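You operate a simulated robot arm through the tools that you are given. There is no shell and no other tool. Be economical: measure what you need, move in short steps, check, and stop when the job is done.

Carry out the task below with a simulated two-armed robot. There is one attempt and no reset: what you move stays moved.

Task
Dry the wet orange valve body on the dryer, in the drying tray.
Fine: carry the loaded tray in both hands; switch the dryer off when the body is dry.

The check looks at the end state, three seconds after you hand in, the way a careful person would. Anything else that was tipped, shoved, dropped, spilled or broken makes it a failure.

Robot
Two 7-joint arms with two-finger parallel grippers on one trunk, on a base that drives. Base frame: it is fixed to the floor where the robot stands at the start and does not move with it; the origin is under the middle of the robot, x ahead of it, y to its left, z up. Readings come in mm, degrees, newtons and seconds.
The left shoulder is at the start at [60, 144, 901], the right one opposite. With the tool pointing down near the work surface each hand reaches from about 320 to 740 mm from the robot's upright axis, wherever it stands, measured 20 degrees to its own side. Places, roughly: dryer grating [500, 500, 800]; dryer switch [700, 600, 800]; inside of the drying tray [500, 200, 800]. Payload 1.57 kg a hand.
The tool frame of a hand sits at the grasp point between the pads (the TCP): z along the fingers, y along the line on which they close. The tips reach 30 mm beyond it. Largest opening 110 mm; finger width 24, thickness 12; the body of the gripper, 48 by 112 mm, starts 78 mm behind the TCP.
Orientation is told as [roll, pitch, yaw] about the base's x, y, z axes, in that order, counted from this pose: with the fingers straight down and closing along the base's y, the tool's x points along the base's -x, its y along +y and its z along -z.

Tools
- The arms move only by the tool step_arm. It takes "left_steps", "right_steps" or both (then of equal length, played together; a hand with none holds still); each is a list of rows, each an object of numbers (a shift or turn left out is 0, a gripper value left out holds the last): "wx", "wy", "wz": the turn, a rotation vector about the base's x, y, z in degrees; "x", "y", "z": the shift along the base's x, y, z in mm; "gripper": the finger opening in mm, from 0 to 110. In form: [{"wx": .., "wy": .., "wz": .., "x": .., "y": .., "z": .., "gripper": ..}, ...]. A call has 1 to 10 rows; each row shifts and turns the commanded pose from where the row before left it. Rows are played at 5 a second. More than 50 mm and 8.6 degrees between two rows, or a gripper value outside its range, and nothing of the call is played. A pose out of reach is approached as far as the arm can. The call stops where the force on the tool passes 40 N (or 10 N more than at its start, if that is more) or the arm is blocked; 0.2 s more then pass. Each finger travels about 45 mm/s and halts on what it meets, pressing with about 36 N; the grip force reading is that of the motor and also rises with nothing between the fingers. The clock runs only during rows and for 0.2 s after the last one: add rows that do not move to give the fingers time. The reply holds the time, the measured pose of the TCP, the force on the tool along the base axes, the opening and the grip force, in the units named above and with some noise, with the torque about the TCP (base axes, N m) and any sound that the robot's microphone picked up.
- Cameras (640 x 400 px; columns grow to the right, rows downward): "scene" is now at [37.2, 41.6, 1509.2]; the picture's right is [0.50, -0.86, 0.00], its down [-0.66, -0.38, -0.65] and it looks along [0.56, 0.33, -0.76] (base axes); focal length 256 px, centre (320, 200). "left" rides on the left gripper at [70, -16, -141] in its tool frame; the picture's right is [0.23, 0.97, 0.00], its down [-0.86, 0.20, -0.48] and it looks along [-0.47, 0.11, 0.88] (tool axes); focal length 222 px, centre (320, 200). "right" rides on the right gripper at [70, 16, -141] in its tool frame; the picture's right is [-0.23, 0.97, 0.00], its down [-0.85, -0.20, -0.48] and it looks along [-0.47, -0.11, 0.88] (tool axes); focal length 222 px, centre (320, 200). There is no depth. A picture from a camera that has moved, and an enlarged one, comes with that camera's place and axes in the base frame and with its lens.
- grab_frame(camera): a new picture of that camera. The clock stands still meanwhile.
- raise_lower(by): slides the trunk up (or, below 0, down) by that many mm; the arms and the scene camera ride with it, the base frame stays. It gives what a move gives, with no picture.
- base_move(legs): drives the robot by 1 to 6 legs, each [ahead, left, turn to the left] in mm, mm and degrees, along the robot's own axes; the way and the turn of a leg run together, so that a leg with both is an arc; at most 1500 mm and 180 degrees a leg. The arms and the cameras ride along, it lands a little off, and it stops where it bumps. It gives what a move gives.
- turn_head(pan, tilt): turns the head with the scene camera to pan (to the left, within 86 degrees either way) and tilt (down, from -29 to 69), counted from straight ahead of the robot. It gives what a move gives.
- close_up(camera, box): a new picture of the part [left, top, right, bottom] of that camera's present view, enlarged. The clock stands still meanwhile.
- hand_in(): hands the job in; it is judged then, once.

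Go step by step. Nothing tells you exact positions but the pictures and the camera data: compare them with the known pose of the tool, close in by small moves and look again before you grip or let go. The budget is 120 turns and 108 pictures, counting those below and the enlarged ones. Unless the task says otherwise, let go and move clear before handing in, and close with one line.

The tools are called after "Request:" by a JSON object that holds its "api" and its "payload". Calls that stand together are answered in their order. step_arm: Moves the arms, as the interface text tells. Its arguments: {"type":"object","properties":{"left_steps":{"type":"array","items":{"type":"object","properties":{"wx":{"type":"number"},"wy":{"type":"number"},"wz":{"type":"number"},"x":{"type":"number"},"y":{"type":"number"},"z":{"type":"number"},"gripper":{"type":"number"}}}},"right_steps":{"type":"array","items":{"type":"object","properties":{"wx":{"type":"number"},"wy":{"type":"number"},"wz":{"type":"number"},"x":{"type":"number"},"y":{"type":"number"},"z":{"type":"number"},"gripper":{"type":"number"}}}}},"required":[]} The other tools are called the same way: raise_lower (by) slides the trunk up or down; base_move (legs) drives the base; turn_head (pan, tilt) turns the head that bears the scene camera; grab_frame (camera) takes a picture; close_up (camera, box) takes an enlarged picture of a part of a camera's view; hand_in () hands the job in.

At the start:

```text
clock: 0.0
left_tool_pos: [293.4, 451.5, 1084.4]
left_orientation: [0.1, 0.0, 0.0]
left_ft_force: [0.3, 0.0, -0.6]
left_torque: [-0.04, 0.0, 0.01]
left_grip_width: 109.9
left_finger_force: 0.0
right_tool_pos: [390.2, 22.1, 1084.1]
right_orientation: [0.0, 0.0, -0.1]
right_ft_force: [0.5, 0.6, 0.2]
right_torque: [-0.01, 0.02, 0.0]
right_grip_width: 110.1
right_finger_force: 0.1
trunk travel left (down, up): [-500.0, 90.0]
robot x, y, heading: [-0.4, -0.1, -0.1]
head pan, tilt: [30.3, 49.5]
```

scene: 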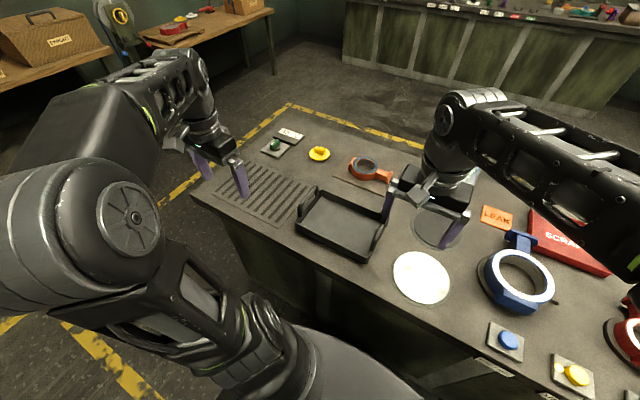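
right: 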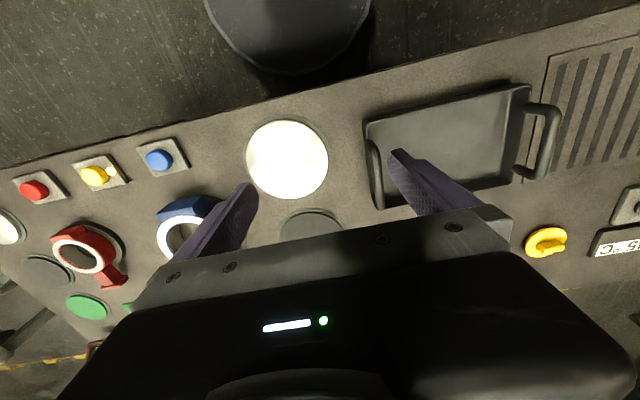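
left: 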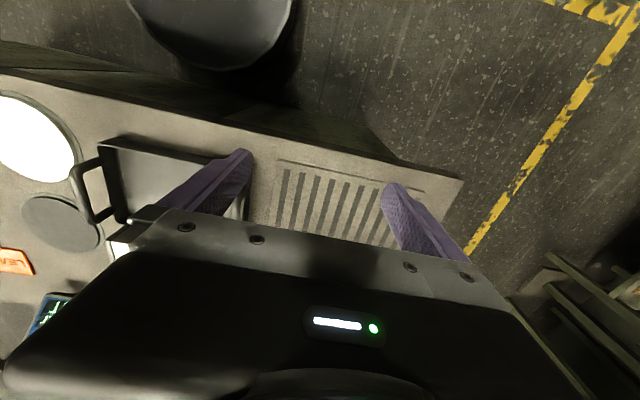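

I see a grating on the left, a black two-handled tray beside it, and an orange part behind the tray. I'll enlarge these to learn the details.

Request:
{"api": "close_up", "payload": {"camera": "scene", "box": [180, 100, 420, 250]}}

Request:
{"api": "close_up", "payload": {"camera": "scene", "box": [380, 180, 640, 400]}}

```text
2.67 times, centred on (300, 175) of scene
camera zoom: at [37.2, 41.6, 1509.2], right [0.5, -0.86, 0.0], down [-0.66, -0.38, -0.65], along [0.56, 0.33, -0.76], focal length 684 px, centre (373, 267)
```

zoom: 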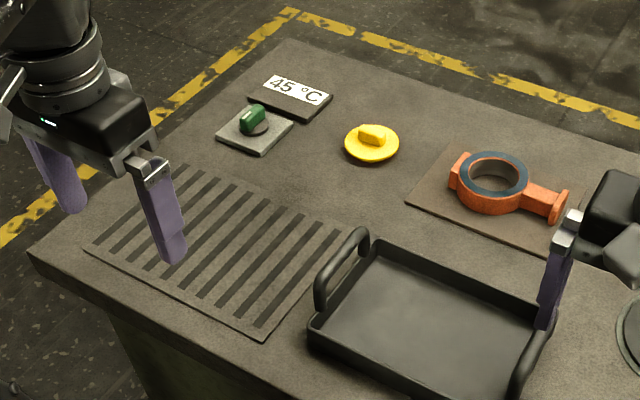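

```text
1.82 times, centred on (510, 290) of scene
camera zoom: at [37.2, 41.6, 1509.2], right [0.5, -0.86, 0.0], down [-0.66, -0.38, -0.65], along [0.56, 0.33, -0.76], focal length 466 px, centre (-26, 36)
```

zoom: 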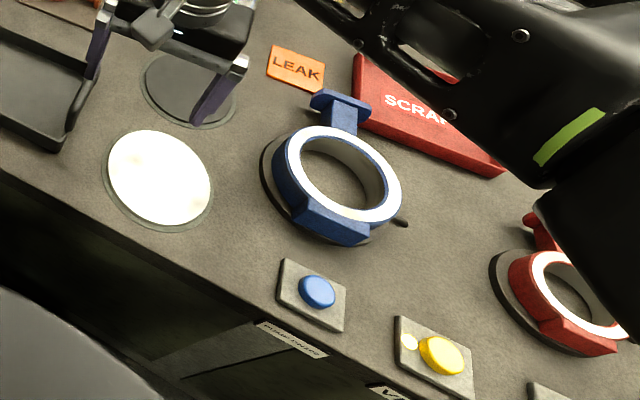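

The body lies near [754, 268], with its stem pointing to -y. The tray is centred at about [493, 228] with its handles near y 357 and 98. The grating is near [469, 531], and the green rotary switch near [691, 638]. The body is at the edge of reach, so I'll creep ahead and raise the trunk a bit.

Request:
{"api": "base_move", "payload": {"legs": [[45, 0, 0]]}}

Request:
{"api": "raise_lower", "payload": {"by": 60}}

Request:
{"api": "step_arm", "payload": {"right_steps": [{"x": -30, "y": -40}, {"x": -30, "y": -40}, {"x": -20, "y": -40}, {"y": -40}, {"y": -30}], "left_steps": [{"x": 45, "y": -40}, {"x": 45, "y": -40}, {"x": 45, "y": -35}, {"x": 45, "y": -30}, {"x": 45, "y": -30}]}}

Request:
{"api": "grab_frame", "payload": {"camera": "left"}}

Request:
{"api": "grab_frame", "payload": {"camera": "scene"}}

```text
clock: 0.9
left_tool_pos: [339.8, 451.1, 1082.8]
left_orientation: [0.0, 0.1, -0.2]
left_ft_force: [0.5, -0.1, 0.0]
left_torque: [0.01, 0.04, 0.03]
left_grip_width: 110.2
left_finger_force: 0.0
right_tool_pos: [436.0, 22.8, 1083.4]
right_orientation: [-0.1, 0.1, 0.0]
right_ft_force: [0.9, 0.0, -0.1]
right_torque: [0.01, 0.06, -0.04]
right_grip_width: 109.9
right_finger_force: 0.1
trunk travel left (down, up): [-500.0, 90.0]
robot x, y, heading: [44.6, -3.6, 0.1]
head pan, tilt: [30.3, 49.5]
```

```text
clock: 1.9
left_tool_pos: [337.4, 451.8, 1144.0]
left_orientation: [-0.1, 0.0, -0.1]
left_ft_force: [0.0, -0.9, 0.4]
left_torque: [-0.02, 0.0, -0.01]
left_grip_width: 110.0
left_finger_force: 0.0
right_tool_pos: [434.2, 23.6, 1142.6]
right_orientation: [0.0, 0.1, -0.1]
right_ft_force: [0.6, 0.1, 0.4]
right_torque: [-0.01, -0.02, 0.0]
right_grip_width: 109.9
right_finger_force: 0.0
trunk travel left (down, up): [-560.0, 30.0]
robot x, y, heading: [44.2, 1.0, -0.3]
head pan, tilt: [30.3, 49.5]
```

```text
refused: row 1 steps farther than a row can; nothing moved
```

```text
102 pictures are left
camera left: at [267.7, 435.5, 1284.7], right [-0.23, 0.97, 0.0], down [0.86, 0.2, 0.48], along [0.47, 0.11, -0.88], focal length 222 px, centre (320, 200)
```

left: 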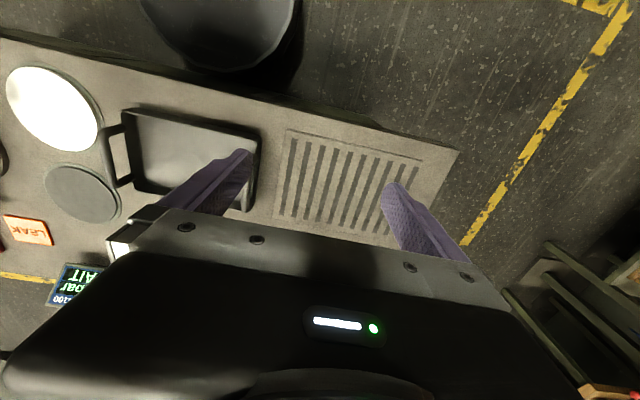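

```text
101 pictures are left
camera scene: at [82.0, 41.7, 1569.2], right [0.5, -0.86, 0.0], down [-0.66, -0.38, -0.65], along [0.56, 0.33, -0.76], focal length 256 px, centre (320, 200)
```

scene: 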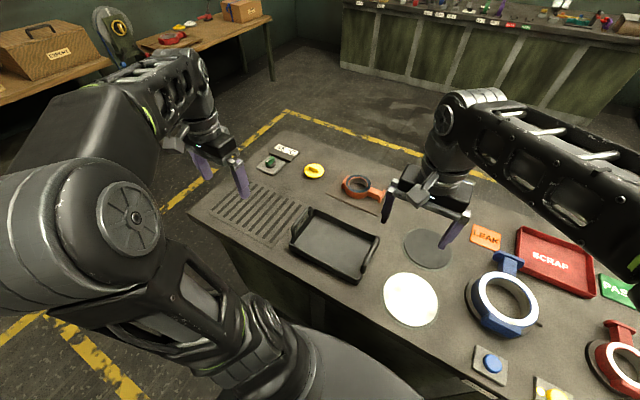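

Both moved fine. Next I'll bring the left hand over towards the body with smaller rows and pull the right hand aside.

Request:
{"api": "step_arm", "payload": {"left_steps": [{"x": 36, "y": -23}, {"x": 36, "y": -23}, {"x": 36, "y": -23}, {"x": 36, "y": -23}, {"x": 36, "y": -23}, {"x": 36, "y": -23}, {"x": 36, "y": -23}, {"x": 36, "y": -23}], "right_steps": [{"x": -10, "y": -40}, {"x": -10, "y": -40}, {"x": -10, "y": -40}, {"x": -10, "y": -40}, {"x": -10, "y": -40}, {"x": -10, "y": -40}, {}, {}]}}

Request:
{"api": "grab_frame", "payload": {"camera": "left"}}

Request:
{"api": "close_up", "payload": {"camera": "scene", "box": [240, 130, 440, 255]}}

```text
clock: 3.7
left_tool_pos: [578.9, 259.2, 1119.3]
left_orientation: [0.0, -0.4, -0.2]
left_ft_force: [-0.9, -0.5, -0.7]
left_torque: [-0.03, 0.03, -0.02]
left_grip_width: 109.9
left_finger_force: 0.1
left hand out of reach, approached as far as the arm can: row 4, 6, 7, 8
right_tool_pos: [374.8, -218.9, 1141.4]
right_orientation: [0.0, 0.1, 0.1]
right_ft_force: [0.1, 0.1, 0.7]
right_torque: [-0.02, 0.02, 0.0]
right_grip_width: 109.8
right_finger_force: 0.0
trunk travel left (down, up): [-560.0, 30.0]
robot x, y, heading: [44.1, 3.8, 0.2]
head pan, tilt: [30.3, 49.5]
```

```text
100 pictures are left
camera left: at [507.5, 242.5, 1260.2], right [-0.23, 0.97, 0.0], down [0.85, 0.2, 0.48], along [0.47, 0.11, -0.88], focal length 222 px, centre (320, 200)
```

left: 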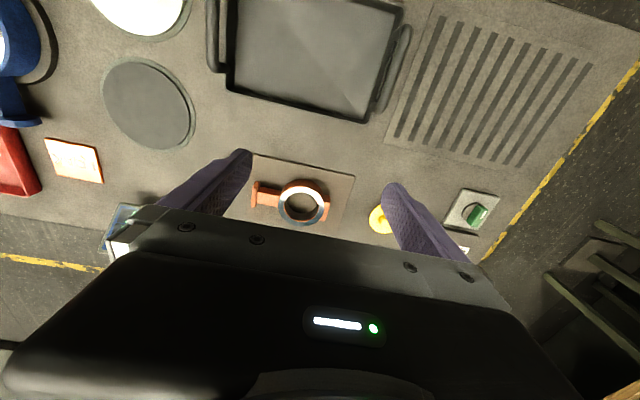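

```text
3.20 times, centred on (340, 192) of scene
camera zoom: at [83.0, 41.5, 1569.2], right [0.5, -0.86, 0.0], down [-0.66, -0.38, -0.65], along [0.56, 0.33, -0.76], focal length 820 px, centre (256, 224)
```

zoom: 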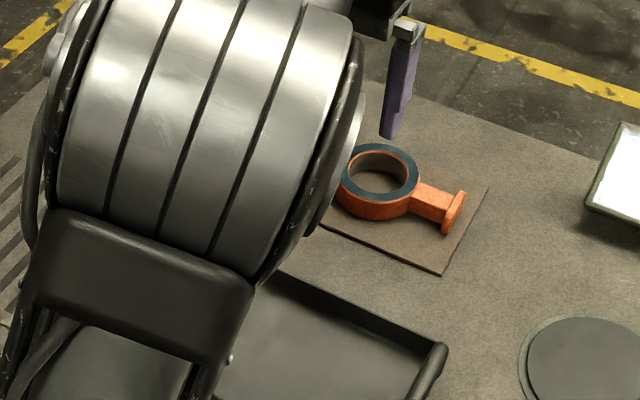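

The ring centre is near [745, 258], with an outer diameter of about 100. The stem runs to -y and ends near y 155. I'll raise the trunk fully and turn right 25° so the left shoulder comes nearer, then turn the hand to close along x.

Request:
{"api": "raise_lower", "payload": {"by": 30}}

Request:
{"api": "base_move", "payload": {"legs": [[0, 0, -25]]}}

Request:
{"api": "step_arm", "payload": {"left_steps": [{"wz": -8.2, "y": 20}, {"wz": -8.2, "y": 20}, {"wz": -8.2, "y": 20}, {"wz": -8.2, "y": 20}, {"wz": -8.2, "y": 20}, {"wz": -8.2, "y": 20}, {"wz": -8.2, "y": 20}, {"wz": -7.6, "y": 20}]}}

Request:
{"api": "grab_frame", "payload": {"camera": "left"}}

```text
clock: 4.5
left_tool_pos: [577.7, 259.3, 1149.4]
left_orientation: [0.1, -0.3, -0.1]
left_ft_force: [0.7, -0.3, 0.2]
left_torque: [-0.02, -0.02, -0.02]
left_grip_width: 109.9
left_finger_force: 0.1
right_tool_pos: [374.5, -219.3, 1171.8]
right_orientation: [0.1, 0.0, -0.1]
right_ft_force: [0.4, 0.4, 0.0]
right_torque: [0.01, -0.01, 0.02]
right_grip_width: 109.6
right_finger_force: 0.1
trunk travel left (down, up): [-590.0, 0.0]
robot x, y, heading: [46.6, 0.3, 0.2]
head pan, tilt: [30.3, 49.5]
```

```text
clock: 6.1
left_tool_pos: [638.4, 13.5, 1150.1]
left_orientation: [0.1, -0.3, -24.6]
left_ft_force: [-0.8, -0.7, -0.8]
left_torque: [-0.02, 0.03, -0.02]
left_grip_width: 110.1
left_finger_force: 0.2
right_tool_pos: [253.9, -336.9, 1172.2]
right_orientation: [0.1, 0.0, -24.6]
right_ft_force: [0.0, -0.1, 0.1]
right_torque: [0.04, -0.01, -0.01]
right_grip_width: 110.2
right_finger_force: 0.1
trunk travel left (down, up): [-590.0, 0.0]
robot x, y, heading: [44.0, -0.7, -24.6]
head pan, tilt: [30.3, 49.5]
```

```text
clock: 7.9
left_tool_pos: [625.5, 170.5, 1153.0]
left_orientation: [0.0, -0.5, -89.7]
left_ft_force: [-0.8, 0.2, -0.1]
left_torque: [-0.01, -0.01, 0.01]
left_grip_width: 110.0
left_finger_force: 0.0
left hand out of reach, approached as far as the arm can: row 6, 7, 8
right_tool_pos: [254.8, -335.9, 1171.3]
right_orientation: [0.0, -0.1, -24.6]
right_ft_force: [1.1, -0.5, -0.5]
right_torque: [0.0, 0.0, 0.02]
right_grip_width: 110.2
right_finger_force: 0.2
trunk travel left (down, up): [-590.0, 0.0]
robot x, y, heading: [42.3, -0.2, -24.5]
head pan, tilt: [30.3, 49.5]
```

```text
98 pictures are left
camera left: at [607.2, 241.1, 1294.4], right [0.97, 0.23, 0.0], down [0.2, -0.85, 0.48], along [0.11, -0.47, -0.87], focal length 222 px, centre (320, 200)
```

left: 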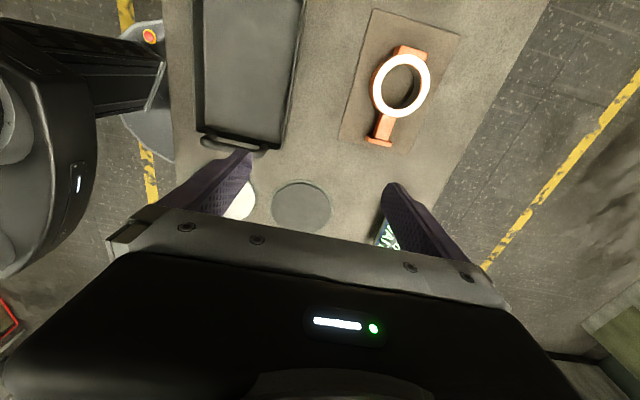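

The stem at y 193 is at x≈748, running nearly along y. I'll come down and outward, then look again.

Request:
{"api": "step_arm", "payload": {"left_steps": [{"z": -40}, {"z": -40}, {"z": -40, "x": 20, "y": 5}, {"z": -35, "x": 30, "y": 5}, {"z": -30, "x": 30, "y": 5}, {"z": -20, "x": 20, "y": 5}]}}

Request:
{"api": "grab_frame", "payload": {"camera": "left"}}

```text
clock: 9.3
left_tool_pos: [615.5, 161.7, 1087.2]
left_orientation: [0.2, -0.3, -89.7]
left_ft_force: [0.2, 0.5, 1.3]
left_torque: [-0.03, -0.01, -0.02]
left_grip_width: 110.0
left_finger_force: 0.0
left hand out of reach, approached as far as the arm can: row 1, 3, 4, 5, 6
right_tool_pos: [254.7, -336.7, 1172.2]
right_orientation: [0.1, 0.0, -24.5]
right_ft_force: [0.3, -1.2, 0.0]
right_torque: [0.01, -0.04, 0.0]
right_grip_width: 109.9
right_finger_force: 0.1
trunk travel left (down, up): [-590.0, 0.0]
robot x, y, heading: [46.3, 2.3, -24.7]
head pan, tilt: [30.3, 49.5]
```

```text
97 pictures are left
camera left: at [597.2, 231.7, 1227.6], right [0.97, 0.23, 0.0], down [0.2, -0.85, 0.48], along [0.11, -0.47, -0.88], focal length 222 px, centre (320, 200)
```

left: 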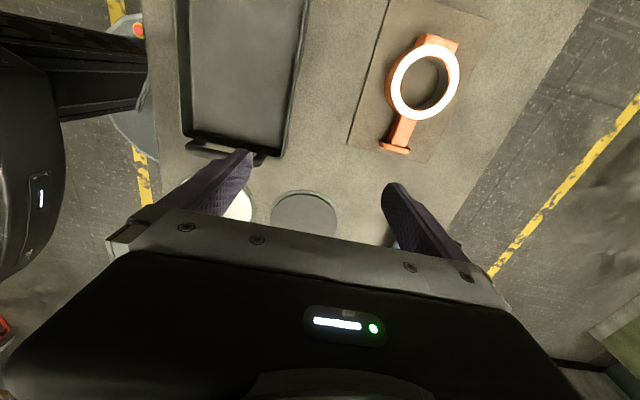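

The arm lagged behind the command. I'll come straight down first, since reach is larger lower down.

Request:
{"api": "step_arm", "payload": {"left_steps": [{"z": -20}, {"z": -20}, {"z": -20}, {"z": -20}, {"z": -20}]}}

```text
clock: 10.5
left_tool_pos: [615.5, 161.0, 1087.2]
left_orientation: [0.2, -0.3, -89.7]
left_ft_force: [-0.2, -1.2, -0.6]
left_torque: [0.02, 0.02, 0.04]
left_grip_width: 110.3
left_finger_force: 0.1
left hand out of reach, approached as far as the arm can: row 1, 2, 3, 4, 5
right_tool_pos: [254.5, -337.1, 1171.5]
right_orientation: [0.1, 0.0, -24.7]
right_ft_force: [-0.3, 0.7, 0.0]
right_torque: [0.02, -0.01, 0.01]
right_grip_width: 110.1
right_finger_force: 0.0
trunk travel left (down, up): [-590.0, 0.0]
robot x, y, heading: [44.2, -5.6, -24.5]
head pan, tilt: [30.3, 49.5]
```

It looks held by a joint limit rather than by distance. I'll try pulling back while going down.

Request:
{"api": "step_arm", "payload": {"left_steps": [{"x": -40}, {"x": -40}, {"z": -20}, {"z": -20}]}}

```text
clock: 11.5
left_tool_pos: [536.0, 162.8, 1046.9]
left_orientation: [0.0, -0.2, -89.6]
left_ft_force: [0.3, 0.2, -0.2]
left_torque: [-0.02, 0.0, 0.01]
left_grip_width: 110.0
left_finger_force: 0.0
right_tool_pos: [254.8, -335.6, 1172.8]
right_orientation: [0.1, -0.1, -24.6]
right_ft_force: [0.7, -0.2, -0.4]
right_torque: [0.0, 0.0, -0.03]
right_grip_width: 109.9
right_finger_force: 0.0
trunk travel left (down, up): [-590.0, 0.0]
robot x, y, heading: [44.2, -0.7, -24.7]
head pan, tilt: [30.3, 49.5]
```

That works. I'll go down to about z 935 here, then outward along x.

Request:
{"api": "step_arm", "payload": {"left_steps": [{"z": -40}, {"z": -40}, {"z": -25}, {"x": 40, "y": 8}, {"x": 40, "y": 8}, {"x": 30, "y": 8}, {"x": 25, "y": 6}, {"x": 25}, {"x": 20}]}}

```text
clock: 13.5
left_tool_pos: [714.5, 191.1, 939.9]
left_orientation: [0.1, -0.3, -89.5]
left_ft_force: [1.0, 1.0, 0.2]
left_torque: [-0.02, -0.01, 0.03]
left_grip_width: 110.0
left_finger_force: 0.1
right_tool_pos: [255.0, -335.5, 1172.0]
right_orientation: [-0.1, 0.1, -24.7]
right_ft_force: [1.0, 1.1, 0.2]
right_torque: [-0.01, 0.06, 0.0]
right_grip_width: 110.0
right_finger_force: 0.1
trunk travel left (down, up): [-590.0, 0.0]
robot x, y, heading: [43.1, 3.4, -24.4]
head pan, tilt: [30.3, 49.5]
```

Request:
{"api": "step_arm", "payload": {"left_steps": [{"x": 15, "z": -15}, {"x": 15, "z": -15}, {}]}}

Request:
{"api": "grab_frame", "payload": {"camera": "left"}}

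```text
clock: 14.3
left_tool_pos: [745.1, 192.9, 911.3]
left_orientation: [0.1, -0.3, -89.7]
left_ft_force: [0.1, -0.6, -0.1]
left_torque: [0.0, 0.02, -0.01]
left_grip_width: 110.0
left_finger_force: 0.0
right_tool_pos: [253.4, -337.3, 1172.2]
right_orientation: [0.1, 0.0, -24.6]
right_ft_force: [-0.8, -0.1, 0.3]
right_torque: [0.0, 0.0, 0.01]
right_grip_width: 110.1
right_finger_force: 0.0
trunk travel left (down, up): [-590.0, 0.0]
robot x, y, heading: [45.6, 1.5, -24.9]
head pan, tilt: [30.3, 49.5]
```

```text
96 pictures are left
camera left: at [726.4, 262.0, 1052.5], right [0.97, 0.23, 0.0], down [0.2, -0.85, 0.48], along [0.11, -0.47, -0.88], focal length 222 px, centre (320, 200)
```

left: 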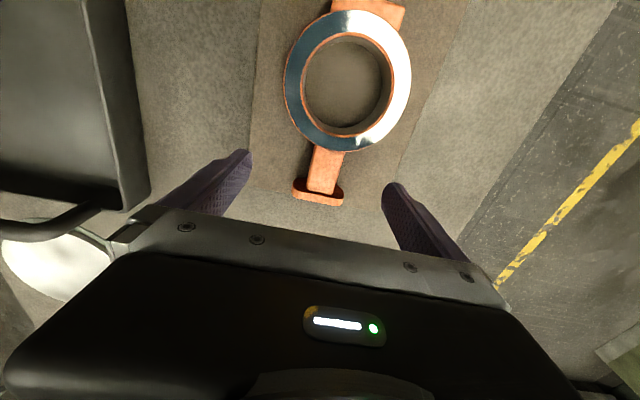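

The stem is at x≈748, y 172–205, about 31 wide, and the hand is almost centred. I'll lower to about z 860 with a touch of correction.

Request:
{"api": "step_arm", "payload": {"left_steps": [{"x": 3, "y": -2, "z": -20}, {"z": -15}, {"z": -10}, {"z": -6}, {}]}}

Request:
{"api": "grab_frame", "payload": {"camera": "left"}}

Request:
{"api": "turn_head", "payload": {"pan": 42, "tilt": 45}}

Request:
{"api": "grab_frame", "payload": {"camera": "scene"}}

```text
clock: 15.5
left_tool_pos: [747.7, 189.5, 861.1]
left_orientation: [0.1, -0.4, -89.7]
left_ft_force: [-0.3, 0.1, 0.3]
left_torque: [0.01, 0.02, -0.03]
left_grip_width: 110.1
left_finger_force: 0.0
right_tool_pos: [253.4, -335.5, 1172.2]
right_orientation: [0.0, 0.0, -24.5]
right_ft_force: [0.6, -0.7, 0.4]
right_torque: [-0.02, 0.03, -0.03]
right_grip_width: 110.2
right_finger_force: 0.1
trunk travel left (down, up): [-590.0, 0.0]
robot x, y, heading: [45.6, -0.4, -24.6]
head pan, tilt: [30.3, 49.5]
```

```text
95 pictures are left
camera left: at [729.5, 259.9, 1002.3], right [0.97, 0.23, 0.0], down [0.2, -0.85, 0.48], along [0.11, -0.47, -0.87], focal length 222 px, centre (320, 200)
```

left: 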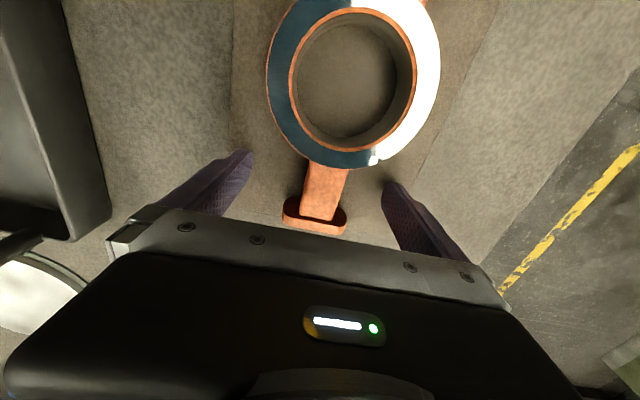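

```text
clock: 16.2
left_tool_pos: [747.3, 189.4, 861.4]
left_orientation: [0.1, -0.4, -89.5]
left_ft_force: [-1.0, -0.7, 0.2]
left_torque: [0.04, 0.0, 0.01]
left_grip_width: 110.0
left_finger_force: 0.0
right_tool_pos: [255.1, -336.0, 1170.8]
right_orientation: [0.1, -0.1, -24.7]
right_ft_force: [0.5, 0.0, -0.3]
right_torque: [0.0, 0.0, 0.01]
right_grip_width: 109.9
right_finger_force: 0.1
trunk travel left (down, up): [-590.0, 0.0]
robot x, y, heading: [46.7, 0.8, -24.6]
head pan, tilt: [42.0, 45.0]
```

```text
94 pictures are left
camera scene: at [95.6, 39.2, 1605.5], right [0.3, -0.95, 0.0], down [-0.68, -0.21, -0.71], along [0.67, 0.21, -0.71], focal length 256 px, centre (320, 200)
```

scene: 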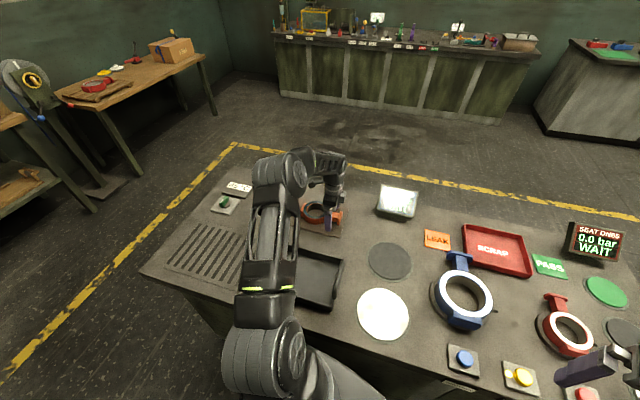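

The stem is between the fingers and clear of ring and flange. I'll lower 4 mm and close.

Request:
{"api": "step_arm", "payload": {"left_steps": [{"z": -4, "x": 1}, {"gripper": 60}, {"gripper": 40}, {"gripper": 15}, {"gripper": 15}, {"gripper": 15}, {"gripper": 15}, {"gripper": 15}]}}

Request:
{"api": "grab_frame", "payload": {"camera": "left"}}

```text
clock: 18.1
left_tool_pos: [749.6, 189.9, 857.5]
left_orientation: [0.2, -0.4, -89.7]
left_ft_force: [5.8, -1.2, 2.0]
left_torque: [0.63, 0.12, -0.45]
left_grip_width: 27.8
left_finger_force: 32.7
right_tool_pos: [255.8, -336.1, 1171.3]
right_orientation: [0.0, -0.1, -24.8]
right_ft_force: [0.4, -0.2, -0.7]
right_torque: [-0.01, 0.02, 0.0]
right_grip_width: 110.0
right_finger_force: 0.1
trunk travel left (down, up): [-590.0, 0.0]
robot x, y, heading: [44.3, -1.9, -24.4]
head pan, tilt: [42.0, 45.0]
```

```text
93 pictures are left
camera left: at [730.9, 260.3, 998.3], right [0.97, 0.23, 0.0], down [0.2, -0.85, 0.48], along [0.11, -0.47, -0.88], focal length 222 px, centre (320, 200)
```

left: 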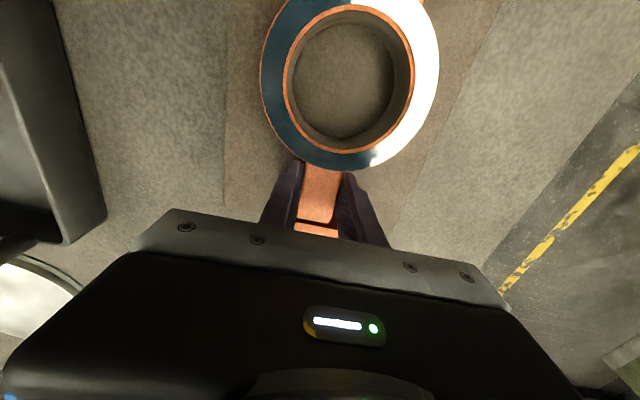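

It's gripped at about 28 mm. I'll lift it slightly and check.

Request:
{"api": "step_arm", "payload": {"left_steps": [{"z": 8}, {"z": 10}, {"z": 12}, {}]}}

Request:
{"api": "grab_frame", "payload": {"camera": "left"}}

Request:
{"api": "close_up", "payload": {"camera": "scene", "box": [220, 140, 460, 290]}}

```text
clock: 19.1
left_tool_pos: [746.9, 188.4, 886.6]
left_orientation: [0.1, -0.3, -89.5]
left_ft_force: [-0.3, 0.1, 2.9]
left_torque: [0.03, 0.03, 0.01]
left_grip_width: 14.7
left_finger_force: 0.1
right_tool_pos: [254.2, -336.5, 1171.3]
right_orientation: [0.0, 0.0, -24.7]
right_ft_force: [0.2, -0.9, -0.3]
right_torque: [0.03, 0.01, 0.02]
right_grip_width: 109.9
right_finger_force: 0.1
trunk travel left (down, up): [-590.0, 0.0]
robot x, y, heading: [45.9, -1.2, -24.4]
head pan, tilt: [42.0, 45.0]
```

```text
92 pictures are left
camera left: at [729.9, 259.0, 1027.7], right [0.97, 0.23, 0.0], down [0.2, -0.85, 0.48], along [0.11, -0.47, -0.88], focal length 222 px, centre (320, 200)
```

left: 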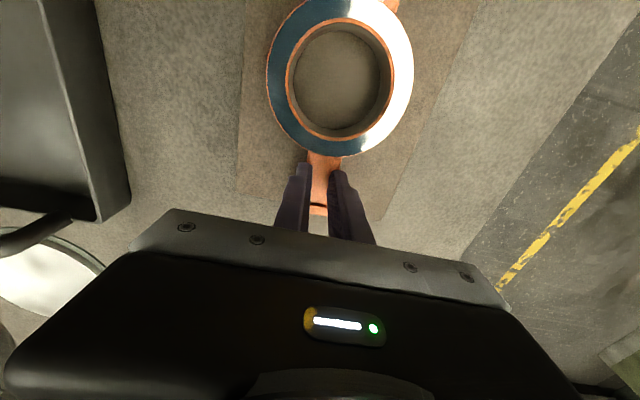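

```text
2.67 times, centred on (340, 215) of scene
camera zoom: at [95.3, 39.2, 1605.6], right [0.3, -0.95, 0.0], down [-0.67, -0.21, -0.71], along [0.67, 0.21, -0.71], focal length 684 px, centre (267, 160)
```

zoom: 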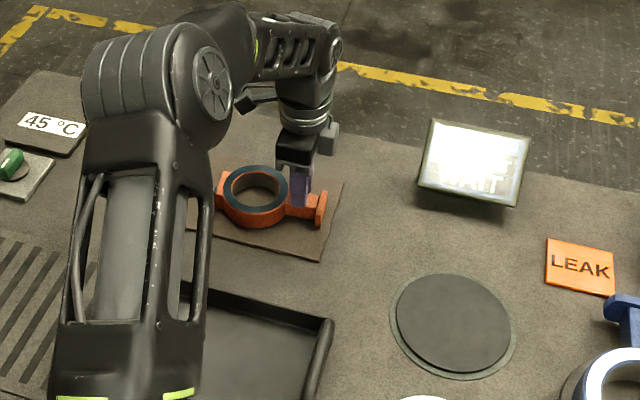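

The grip slid off upward; the body is still flat on its mat. I'll open and look closer at the stem's height and shape.

Request:
{"api": "step_arm", "payload": {"left_steps": [{"gripper": 70}, {"gripper": 70}, {"gripper": 70}, {"gripper": 70}]}}

Request:
{"api": "close_up", "payload": {"camera": "left", "box": [240, 0, 440, 240]}}

Request:
{"api": "close_up", "payload": {"camera": "scene", "box": [290, 190, 354, 230]}}

```text
clock: 20.1
left_tool_pos: [747.1, 188.8, 886.7]
left_orientation: [0.1, -0.3, -89.5]
left_ft_force: [-0.6, 0.0, -0.8]
left_torque: [-0.03, 0.0, 0.0]
left_grip_width: 70.1
left_finger_force: 0.1
right_tool_pos: [255.7, -336.0, 1171.5]
right_orientation: [0.0, 0.0, -24.6]
right_ft_force: [0.5, 0.3, -0.1]
right_torque: [0.0, 0.01, -0.01]
right_grip_width: 109.7
right_finger_force: 0.0
trunk travel left (down, up): [-590.0, 0.0]
robot x, y, heading: [44.8, 1.2, -24.4]
head pan, tilt: [42.0, 45.0]
```

```text
1.67 times, centred on (340, 120) of left
camera zoom: at [730.0, 259.0, 1027.2], right [0.97, 0.23, 0.0], down [0.2, -0.85, 0.48], along [0.11, -0.47, -0.88], focal length 370 px, centre (287, 333)
```

zoom: 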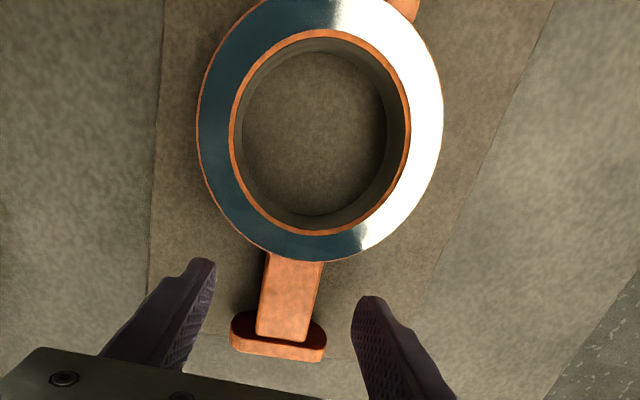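

```text
10.00 times, centred on (322, 210) of scene
camera zoom: at [95.6, 39.3, 1605.5], right [0.3, -0.95, 0.0], down [-0.68, -0.21, -0.71], along [0.67, 0.21, -0.71], focal length 2564 px, centre (300, 100)
```

zoom: 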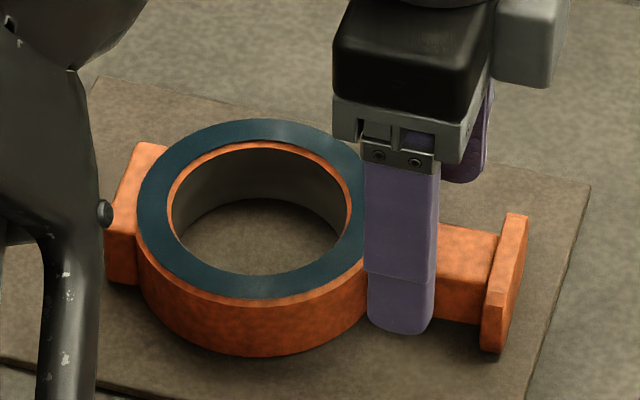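

The stem has straight sides, so the wet body probably slipped because it was held off its centre of mass. I'll take it across the ring's outer diameter (about 99 mm) instead, lining up above it first.

Request:
{"api": "step_arm", "payload": {"left_steps": [{"z": 15, "gripper": 110}, {"z": 10, "y": 15}, {"y": 25}, {"y": 28}, {}, {}]}}

Request:
{"api": "grab_frame", "payload": {"camera": "left"}}

Request:
{"api": "close_up", "payload": {"camera": "scene", "box": [280, 180, 360, 230]}}

```text
clock: 21.4
left_tool_pos: [748.4, 257.8, 913.2]
left_orientation: [0.0, -0.4, -89.7]
left_ft_force: [0.0, 0.4, -0.5]
left_torque: [0.0, 0.02, -0.03]
left_grip_width: 110.2
left_finger_force: 0.0
right_tool_pos: [254.9, -336.0, 1171.4]
right_orientation: [-0.1, 0.0, -24.6]
right_ft_force: [0.3, -0.1, -0.2]
right_torque: [-0.01, 0.0, -0.01]
right_grip_width: 109.9
right_finger_force: 0.1
trunk travel left (down, up): [-590.0, 0.0]
robot x, y, heading: [43.2, -0.8, -24.6]
head pan, tilt: [42.0, 45.0]
```

```text
88 pictures are left
camera left: at [729.6, 328.3, 1053.3], right [0.97, 0.23, 0.0], down [0.2, -0.85, 0.48], along [0.11, -0.47, -0.87], focal length 222 px, centre (320, 200)
```

left: 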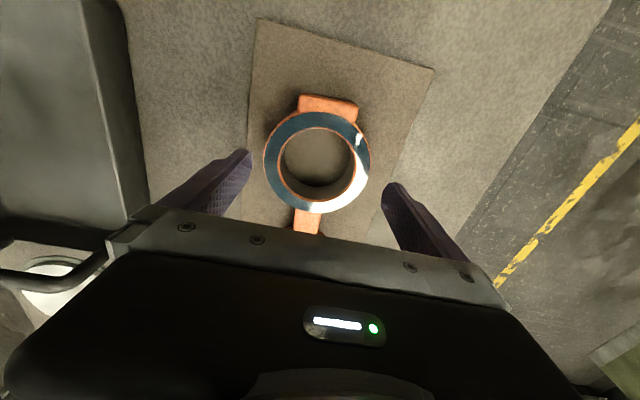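

```text
8.00 times, centred on (320, 205) of scene
camera zoom: at [95.6, 39.5, 1605.5], right [0.3, -0.95, 0.0], down [-0.68, -0.21, -0.71], along [0.67, 0.21, -0.71], focal length 2051 px, centre (320, 160)
```

zoom: 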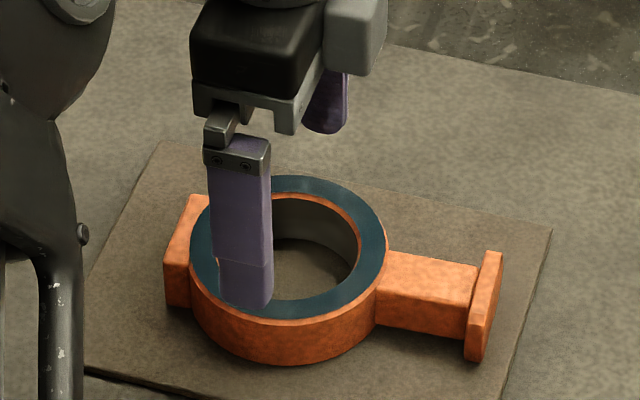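

The ring centre computes to [743, 260], so I need to shift about -5.5 in x. I'll lower until the tips are just above the rim and check.

Request:
{"api": "step_arm", "payload": {"left_steps": [{"x": -5.5, "y": 1, "z": -10}, {"z": -10}, {}, {}]}}

Request:
{"api": "close_up", "payload": {"camera": "left", "box": [220, 80, 420, 240]}}

Request:
{"api": "close_up", "payload": {"camera": "scene", "box": [280, 180, 360, 230]}}

```text
clock: 22.4
left_tool_pos: [742.6, 259.7, 892.6]
left_orientation: [0.1, -0.3, -89.8]
left_ft_force: [0.6, 0.3, 0.5]
left_torque: [0.0, 0.0, 0.0]
left_grip_width: 109.8
left_finger_force: 0.0
right_tool_pos: [255.9, -336.2, 1171.0]
right_orientation: [0.0, 0.0, -24.6]
right_ft_force: [0.4, -0.1, -0.6]
right_torque: [-0.02, -0.01, -0.02]
right_grip_width: 110.2
right_finger_force: 0.0
trunk travel left (down, up): [-590.0, 0.0]
robot x, y, heading: [46.4, -0.6, -24.5]
head pan, tilt: [42.0, 45.0]
```

```text
2.50 times, centred on (320, 160) of left
camera zoom: at [724.6, 329.3, 1032.9], right [0.97, 0.23, 0.0], down [0.2, -0.85, 0.48], along [0.11, -0.47, -0.88], focal length 555 px, centre (320, 300)
```

zoom: 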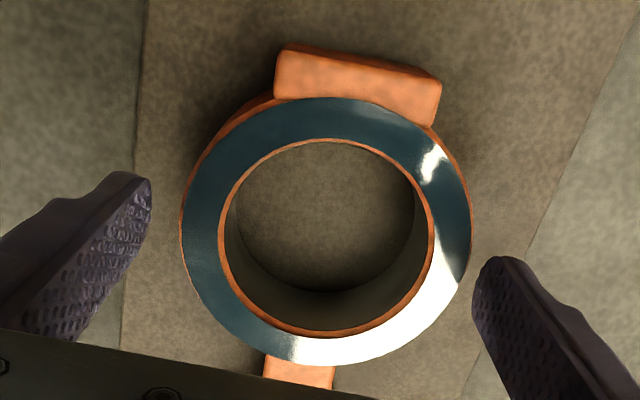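

```text
8.00 times, centred on (320, 205) of scene
camera zoom: at [95.7, 39.3, 1605.5], right [0.3, -0.95, 0.0], down [-0.68, -0.21, -0.71], along [0.67, 0.21, -0.71], focal length 2051 px, centre (320, 160)
```

zoom: 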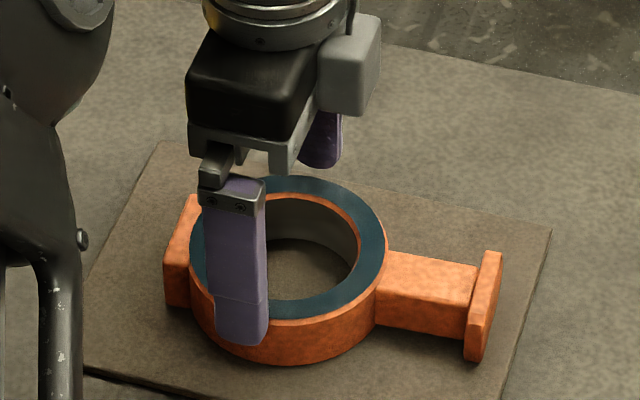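

The centring looks right within about 1 mm. I'll descend slowly to the level that was free before, then a hair more.

Request:
{"api": "step_arm", "payload": {"left_steps": [{"x": 1, "z": -8}, {"z": -8}, {"z": -8}, {"z": -8}, {"z": -3}, {}]}}

Request:
{"api": "close_up", "payload": {"camera": "left", "box": [220, 80, 420, 240]}}

```text
clock: 23.9
left_tool_pos: [745.4, 258.4, 856.7]
left_orientation: [0.1, -0.4, -89.5]
left_ft_force: [0.1, 0.1, -0.2]
left_torque: [-0.05, -0.01, 0.03]
left_grip_width: 110.2
left_finger_force: 0.1
right_tool_pos: [253.8, -335.2, 1171.3]
right_orientation: [0.0, 0.0, -24.6]
right_ft_force: [-0.3, -0.8, 0.1]
right_torque: [-0.02, 0.0, 0.0]
right_grip_width: 110.0
right_finger_force: 0.0
trunk travel left (down, up): [-590.0, 0.0]
robot x, y, heading: [43.7, 3.4, -24.3]
head pan, tilt: [42.0, 45.0]
```

```text
2.50 times, centred on (320, 160) of left
camera zoom: at [726.4, 329.1, 998.3], right [0.97, 0.23, 0.0], down [0.2, -0.85, 0.48], along [0.11, -0.47, -0.88], focal length 555 px, centre (320, 300)
```

zoom: 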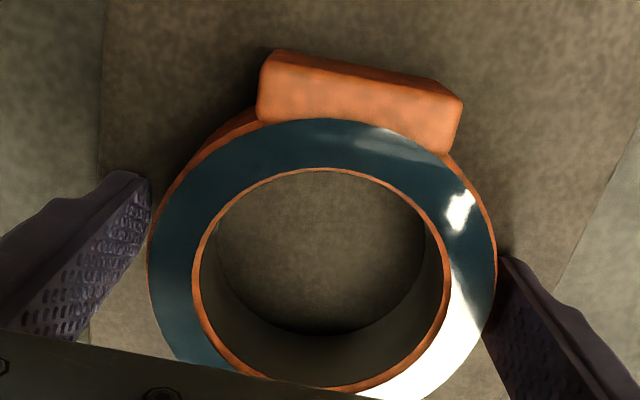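

The fingers straddle the ring. I'll lower 2 mm, close, then lift a few mm and check that it holds.

Request:
{"api": "step_arm", "payload": {"left_steps": [{"z": -2}, {"gripper": 90}, {"gripper": 80}, {"gripper": 80}, {"gripper": 80}, {"gripper": 80}]}}

Request:
{"api": "step_arm", "payload": {"left_steps": [{"z": 3}, {"z": 3}, {"z": 3}, {}, {}]}}

Request:
{"api": "grab_frame", "payload": {"camera": "left"}}

Request:
{"api": "close_up", "payload": {"camera": "scene", "box": [280, 180, 360, 230]}}

```text
clock: 25.2
left_tool_pos: [744.2, 258.8, 857.7]
left_orientation: [0.2, -0.2, -89.7]
left_ft_force: [2.6, 1.8, 6.1]
left_torque: [0.04, 0.28, 0.28]
left_grip_width: 93.6
left_finger_force: 36.3
right_tool_pos: [253.1, -336.7, 1172.8]
right_orientation: [0.1, 0.0, -24.7]
right_ft_force: [-0.2, -1.0, 0.7]
right_torque: [0.01, 0.0, 0.03]
right_grip_width: 109.9
right_finger_force: 0.0
trunk travel left (down, up): [-590.0, 0.0]
robot x, y, heading: [42.7, 0.9, -24.6]
head pan, tilt: [42.0, 45.0]
```

```text
clock: 26.4
left_tool_pos: [744.7, 258.9, 863.5]
left_orientation: [0.0, -0.4, -89.8]
left_ft_force: [-0.4, -0.8, -14.0]
left_torque: [0.21, -0.01, -0.01]
left_grip_width: 93.2
left_finger_force: 36.0
right_tool_pos: [255.0, -335.8, 1170.6]
right_orientation: [0.0, 0.0, -24.6]
right_ft_force: [-0.4, 0.4, 0.1]
right_torque: [0.01, -0.01, -0.04]
right_grip_width: 110.0
right_finger_force: 0.1
trunk travel left (down, up): [-590.0, 0.0]
robot x, y, heading: [43.9, 1.8, -24.7]
head pan, tilt: [42.0, 45.0]
```

```text
83 pictures are left
camera left: at [726.8, 329.1, 1004.0], right [0.97, 0.23, 0.0], down [0.2, -0.85, 0.48], along [0.11, -0.47, -0.88], focal length 222 px, centre (320, 200)
```

left: 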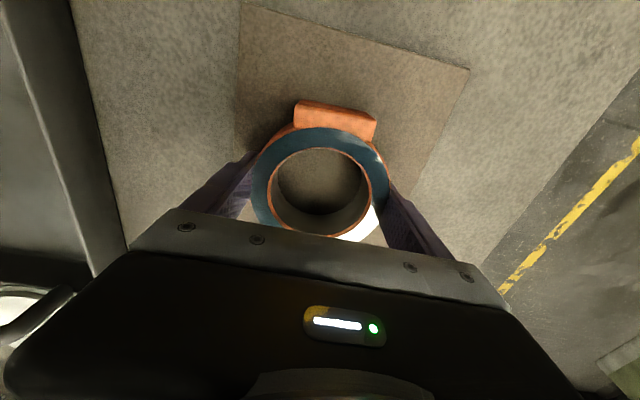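

```text
8.00 times, centred on (320, 205) of scene
camera zoom: at [97.1, 39.8, 1605.4], right [0.3, -0.95, 0.0], down [-0.68, -0.21, -0.71], along [0.67, 0.21, -0.71], focal length 2051 px, centre (320, 160)
```

zoom: 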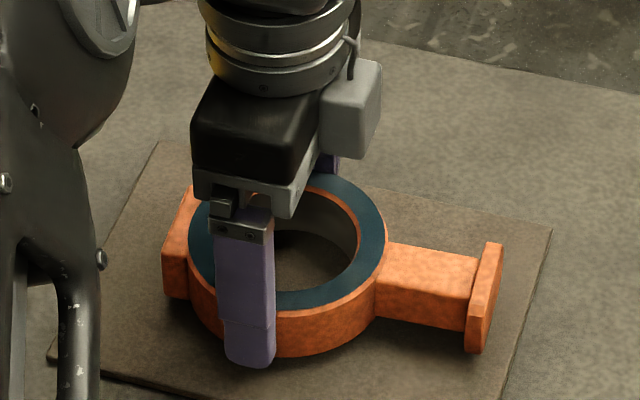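

The body is lifted: about 14 N, gripped 93 mm wide. I'll raise it gently to z≈915 and pull back towards the tray.

Request:
{"api": "step_arm", "payload": {"left_steps": [{"z": 8}, {"z": 8}, {"z": 8, "x": -5}, {"z": 10, "x": -10}, {"z": 10, "x": -15}, {"z": 8, "x": -15}, {"x": -15}, {}]}}

Request:
{"api": "grab_frame", "payload": {"camera": "scene"}}

```text
clock: 28.2
left_tool_pos: [686.0, 259.6, 914.9]
left_orientation: [0.0, -0.4, -89.6]
left_ft_force: [0.0, 1.0, -14.0]
left_torque: [0.26, 0.03, 0.02]
left_grip_width: 93.1
left_finger_force: 35.9
right_tool_pos: [255.7, -336.0, 1172.3]
right_orientation: [0.0, 0.0, -24.6]
right_ft_force: [-0.3, 0.3, -0.4]
right_torque: [0.0, -0.02, -0.03]
right_grip_width: 109.8
right_finger_force: 0.0
trunk travel left (down, up): [-590.0, 0.0]
robot x, y, heading: [44.6, 4.2, -24.6]
head pan, tilt: [42.0, 45.0]
```

```text
81 pictures are left
camera scene: at [97.4, 39.9, 1605.4], right [0.3, -0.95, 0.0], down [-0.68, -0.21, -0.71], along [0.67, 0.21, -0.71], focal length 256 px, centre (320, 200)
```

scene: 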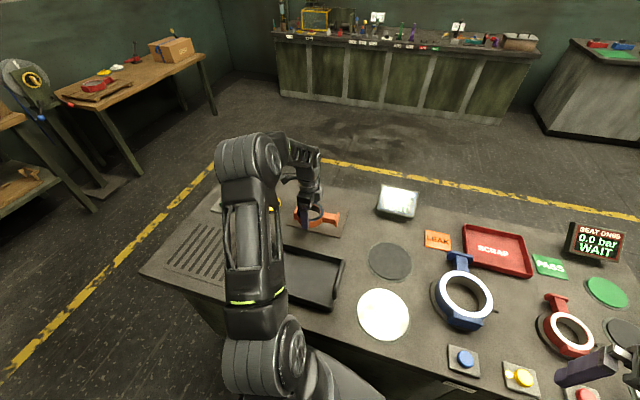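

The tray rim spans x 393–558 and y 99–336, so I want the hand at about [476, 237]. I'll move over it at the current height.

Request:
{"api": "step_arm", "payload": {"left_steps": [{"x": -26, "y": -3}, {"x": -26, "y": -3}, {"x": -26, "y": -3}, {"x": -26, "y": -3}, {"x": -26, "y": -3}, {"x": -26, "y": -3}, {"x": -26, "y": -3}, {"x": -26, "y": -2}, {}]}}

Request:
{"api": "grab_frame", "payload": {"camera": "left"}}

Request:
{"api": "grab_frame", "payload": {"camera": "scene"}}

```text
clock: 30.2
left_tool_pos: [476.8, 235.4, 914.4]
left_orientation: [0.2, -0.4, -89.6]
left_ft_force: [0.7, -1.0, -14.4]
left_torque: [0.25, 0.04, 0.0]
left_grip_width: 93.0
left_finger_force: 35.4
right_tool_pos: [255.3, -336.2, 1171.3]
right_orientation: [0.0, 0.1, -24.7]
right_ft_force: [-0.2, -0.2, 1.2]
right_torque: [0.02, 0.0, 0.03]
right_grip_width: 110.1
right_finger_force: 0.0
trunk travel left (down, up): [-590.0, 0.0]
robot x, y, heading: [47.2, -3.2, -24.6]
head pan, tilt: [42.0, 45.0]
```

```text
80 pictures are left
camera left: at [459.1, 305.3, 1055.0], right [0.97, 0.23, 0.0], down [0.2, -0.85, 0.48], along [0.11, -0.47, -0.87], focal length 222 px, centre (320, 200)
```

left: 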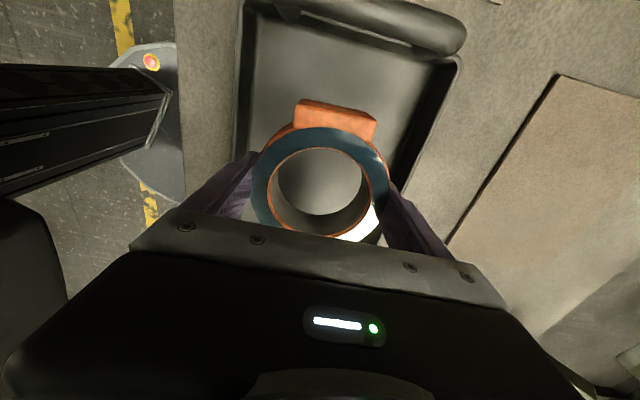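

```text
79 pictures are left
camera scene: at [97.1, 39.8, 1605.4], right [0.3, -0.95, 0.0], down [-0.68, -0.21, -0.71], along [0.67, 0.21, -0.71], focal length 256 px, centre (320, 200)
```

scene: 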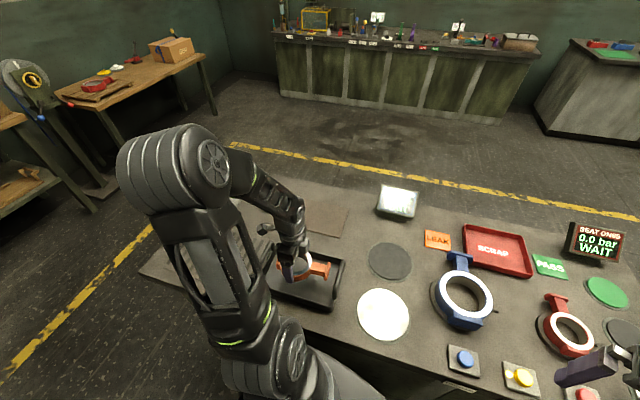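

It's over the tray. I'll check the flange clearance on the right wall before lowering.

Request:
{"api": "close_up", "payload": {"camera": "scene", "box": [250, 230, 362, 320]}}

```text
4.44 times, centred on (306, 275) of scene
camera zoom: at [97.1, 39.8, 1605.4], right [0.3, -0.95, 0.0], down [-0.68, -0.21, -0.71], along [0.67, 0.21, -0.71], focal length 1139 px, centre (382, -133)
```

zoom: 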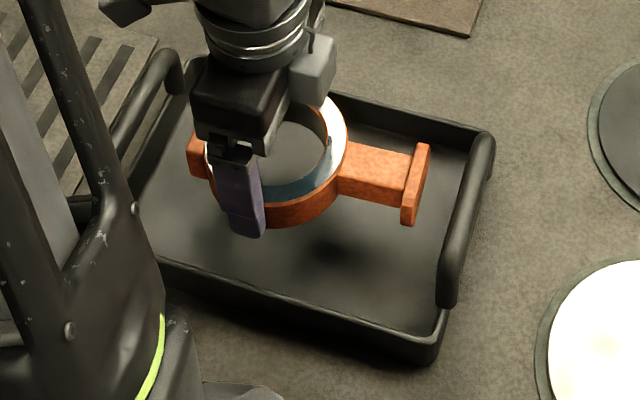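

There's good clearance on all sides. I'll lower gradually, watching the force.

Request:
{"api": "step_arm", "payload": {"left_steps": [{"z": -10}, {"z": -10}, {"z": -10}, {"z": -8}, {"z": -6}, {}]}}

Request:
{"api": "step_arm", "payload": {"left_steps": [{"z": -3}, {"z": -2}, {}]}}

```text
clock: 31.6
left_tool_pos: [477.5, 236.4, 871.1]
left_orientation: [0.1, -0.4, -89.6]
left_ft_force: [-0.4, -1.1, -14.3]
left_torque: [0.24, 0.01, 0.03]
left_grip_width: 92.9
left_finger_force: 36.0
right_tool_pos: [256.3, -335.9, 1173.1]
right_orientation: [-0.1, -0.1, -24.6]
right_ft_force: [-0.8, -0.2, -0.2]
right_torque: [0.0, 0.0, -0.03]
right_grip_width: 109.9
right_finger_force: 0.1
trunk travel left (down, up): [-590.0, 0.0]
robot x, y, heading: [47.0, 1.1, -24.8]
head pan, tilt: [42.0, 45.0]
```

```text
clock: 32.5
left_tool_pos: [476.3, 236.5, 866.2]
left_orientation: [0.1, -0.5, -89.6]
left_ft_force: [0.3, 0.1, -13.7]
left_torque: [0.25, 0.0, -0.02]
left_grip_width: 93.0
left_finger_force: 36.0
right_tool_pos: [255.5, -334.9, 1172.2]
right_orientation: [0.1, 0.0, -24.6]
right_ft_force: [0.1, 0.2, 0.3]
right_torque: [0.0, 0.0, -0.02]
right_grip_width: 109.9
right_finger_force: 0.1
trunk travel left (down, up): [-590.0, 0.0]
robot x, y, heading: [44.9, 3.8, -24.6]
head pan, tilt: [42.0, 45.0]
```

Request:
{"api": "step_arm", "payload": {"left_steps": [{"z": -2}, {"z": -2}, {}]}}

Request:
{"api": "step_arm", "payload": {"left_steps": [{"z": -2}, {}]}}

Request:
{"api": "close_up", "payload": {"camera": "scene", "box": [250, 230, 362, 320]}}

```text
clock: 33.2
left_tool_pos: [476.9, 236.7, 863.0]
left_orientation: [0.1, -0.3, -89.5]
left_ft_force: [-0.3, -0.1, -13.0]
left_torque: [0.24, 0.0, 0.02]
left_grip_width: 93.5
left_finger_force: 35.6
right_tool_pos: [255.0, -335.4, 1172.2]
right_orientation: [0.0, 0.1, -24.6]
right_ft_force: [0.7, -1.0, 0.8]
right_torque: [-0.02, 0.01, -0.01]
right_grip_width: 110.0
right_finger_force: 0.1
trunk travel left (down, up): [-590.0, 0.0]
robot x, y, heading: [48.4, -2.4, -24.7]
head pan, tilt: [42.0, 45.0]
```

```text
clock: 33.9
left_tool_pos: [477.1, 236.4, 861.3]
left_orientation: [0.2, -0.4, -89.6]
left_ft_force: [-0.4, -0.9, -13.7]
left_torque: [0.24, 0.03, -0.03]
left_grip_width: 93.1
left_finger_force: 36.0
right_tool_pos: [254.8, -336.5, 1171.7]
right_orientation: [-0.1, 0.0, -24.6]
right_ft_force: [-0.3, -0.1, -0.1]
right_torque: [0.01, -0.03, 0.01]
right_grip_width: 110.2
right_finger_force: 0.0
trunk travel left (down, up): [-590.0, 0.0]
robot x, y, heading: [47.0, 2.0, -24.9]
head pan, tilt: [42.0, 45.0]
```

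```text
4.44 times, centred on (306, 275) of scene
camera zoom: at [96.5, 39.8, 1605.5], right [0.3, -0.95, 0.0], down [-0.68, -0.21, -0.71], along [0.67, 0.21, -0.71], focal length 1139 px, centre (382, -133)
```

zoom: 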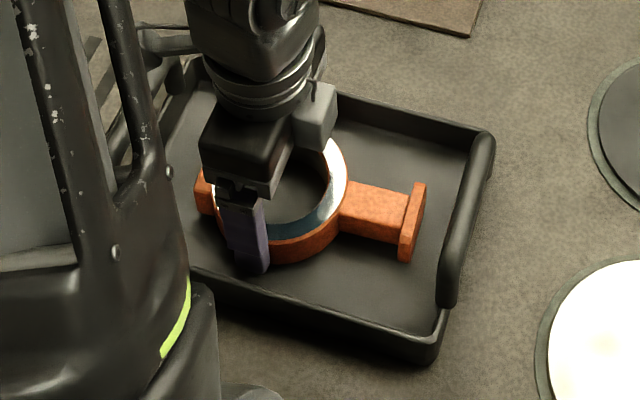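

No contact yet; I'll continue in small steps.

Request:
{"api": "step_arm", "payload": {"left_steps": [{"z": -2}, {}]}}

Request:
{"api": "step_arm", "payload": {"left_steps": [{"z": -2}, {}]}}

Request:
{"api": "step_arm", "payload": {"left_steps": [{"z": -1.5}, {}]}}

```text
clock: 34.5
left_tool_pos: [477.2, 236.1, 858.5]
left_orientation: [0.1, -0.5, -89.6]
left_ft_force: [0.0, 0.5, -13.1]
left_torque: [0.2, 0.0, 0.01]
left_grip_width: 92.8
left_finger_force: 35.8
right_tool_pos: [255.7, -335.8, 1171.7]
right_orientation: [0.0, 0.0, -24.6]
right_ft_force: [0.5, 0.0, -0.9]
right_torque: [0.01, -0.04, -0.05]
right_grip_width: 110.0
right_finger_force: 0.1
trunk travel left (down, up): [-590.0, 0.0]
robot x, y, heading: [47.2, -1.6, -24.4]
head pan, tilt: [42.0, 45.0]
```

```text
clock: 35.0
left_tool_pos: [477.1, 236.4, 857.0]
left_orientation: [0.1, -0.4, -89.6]
left_ft_force: [-0.4, -0.1, -13.8]
left_torque: [0.27, 0.02, 0.04]
left_grip_width: 93.1
left_finger_force: 36.5
right_tool_pos: [254.4, -335.6, 1172.1]
right_orientation: [0.0, 0.0, -24.6]
right_ft_force: [-0.5, 0.6, -0.3]
right_torque: [0.03, -0.03, 0.04]
right_grip_width: 109.8
right_finger_force: 0.0
trunk travel left (down, up): [-590.0, 0.0]
robot x, y, heading: [46.4, -5.6, -24.5]
head pan, tilt: [42.0, 45.0]
```

```text
clock: 35.6
left_tool_pos: [476.8, 236.5, 855.5]
left_orientation: [0.2, -0.3, -89.6]
left_ft_force: [1.7, 1.5, 8.6]
left_torque: [-0.48, 0.74, 0.24]
left_grip_width: 93.0
left_finger_force: 36.2
right_tool_pos: [253.5, -336.0, 1172.4]
right_orientation: [-0.1, -0.1, -24.6]
right_ft_force: [0.7, -0.7, -0.2]
right_torque: [0.0, 0.01, -0.03]
right_grip_width: 110.2
right_finger_force: 0.1
trunk travel left (down, up): [-590.0, 0.0]
robot x, y, heading: [43.8, 0.3, -24.4]
head pan, tilt: [42.0, 45.0]
```

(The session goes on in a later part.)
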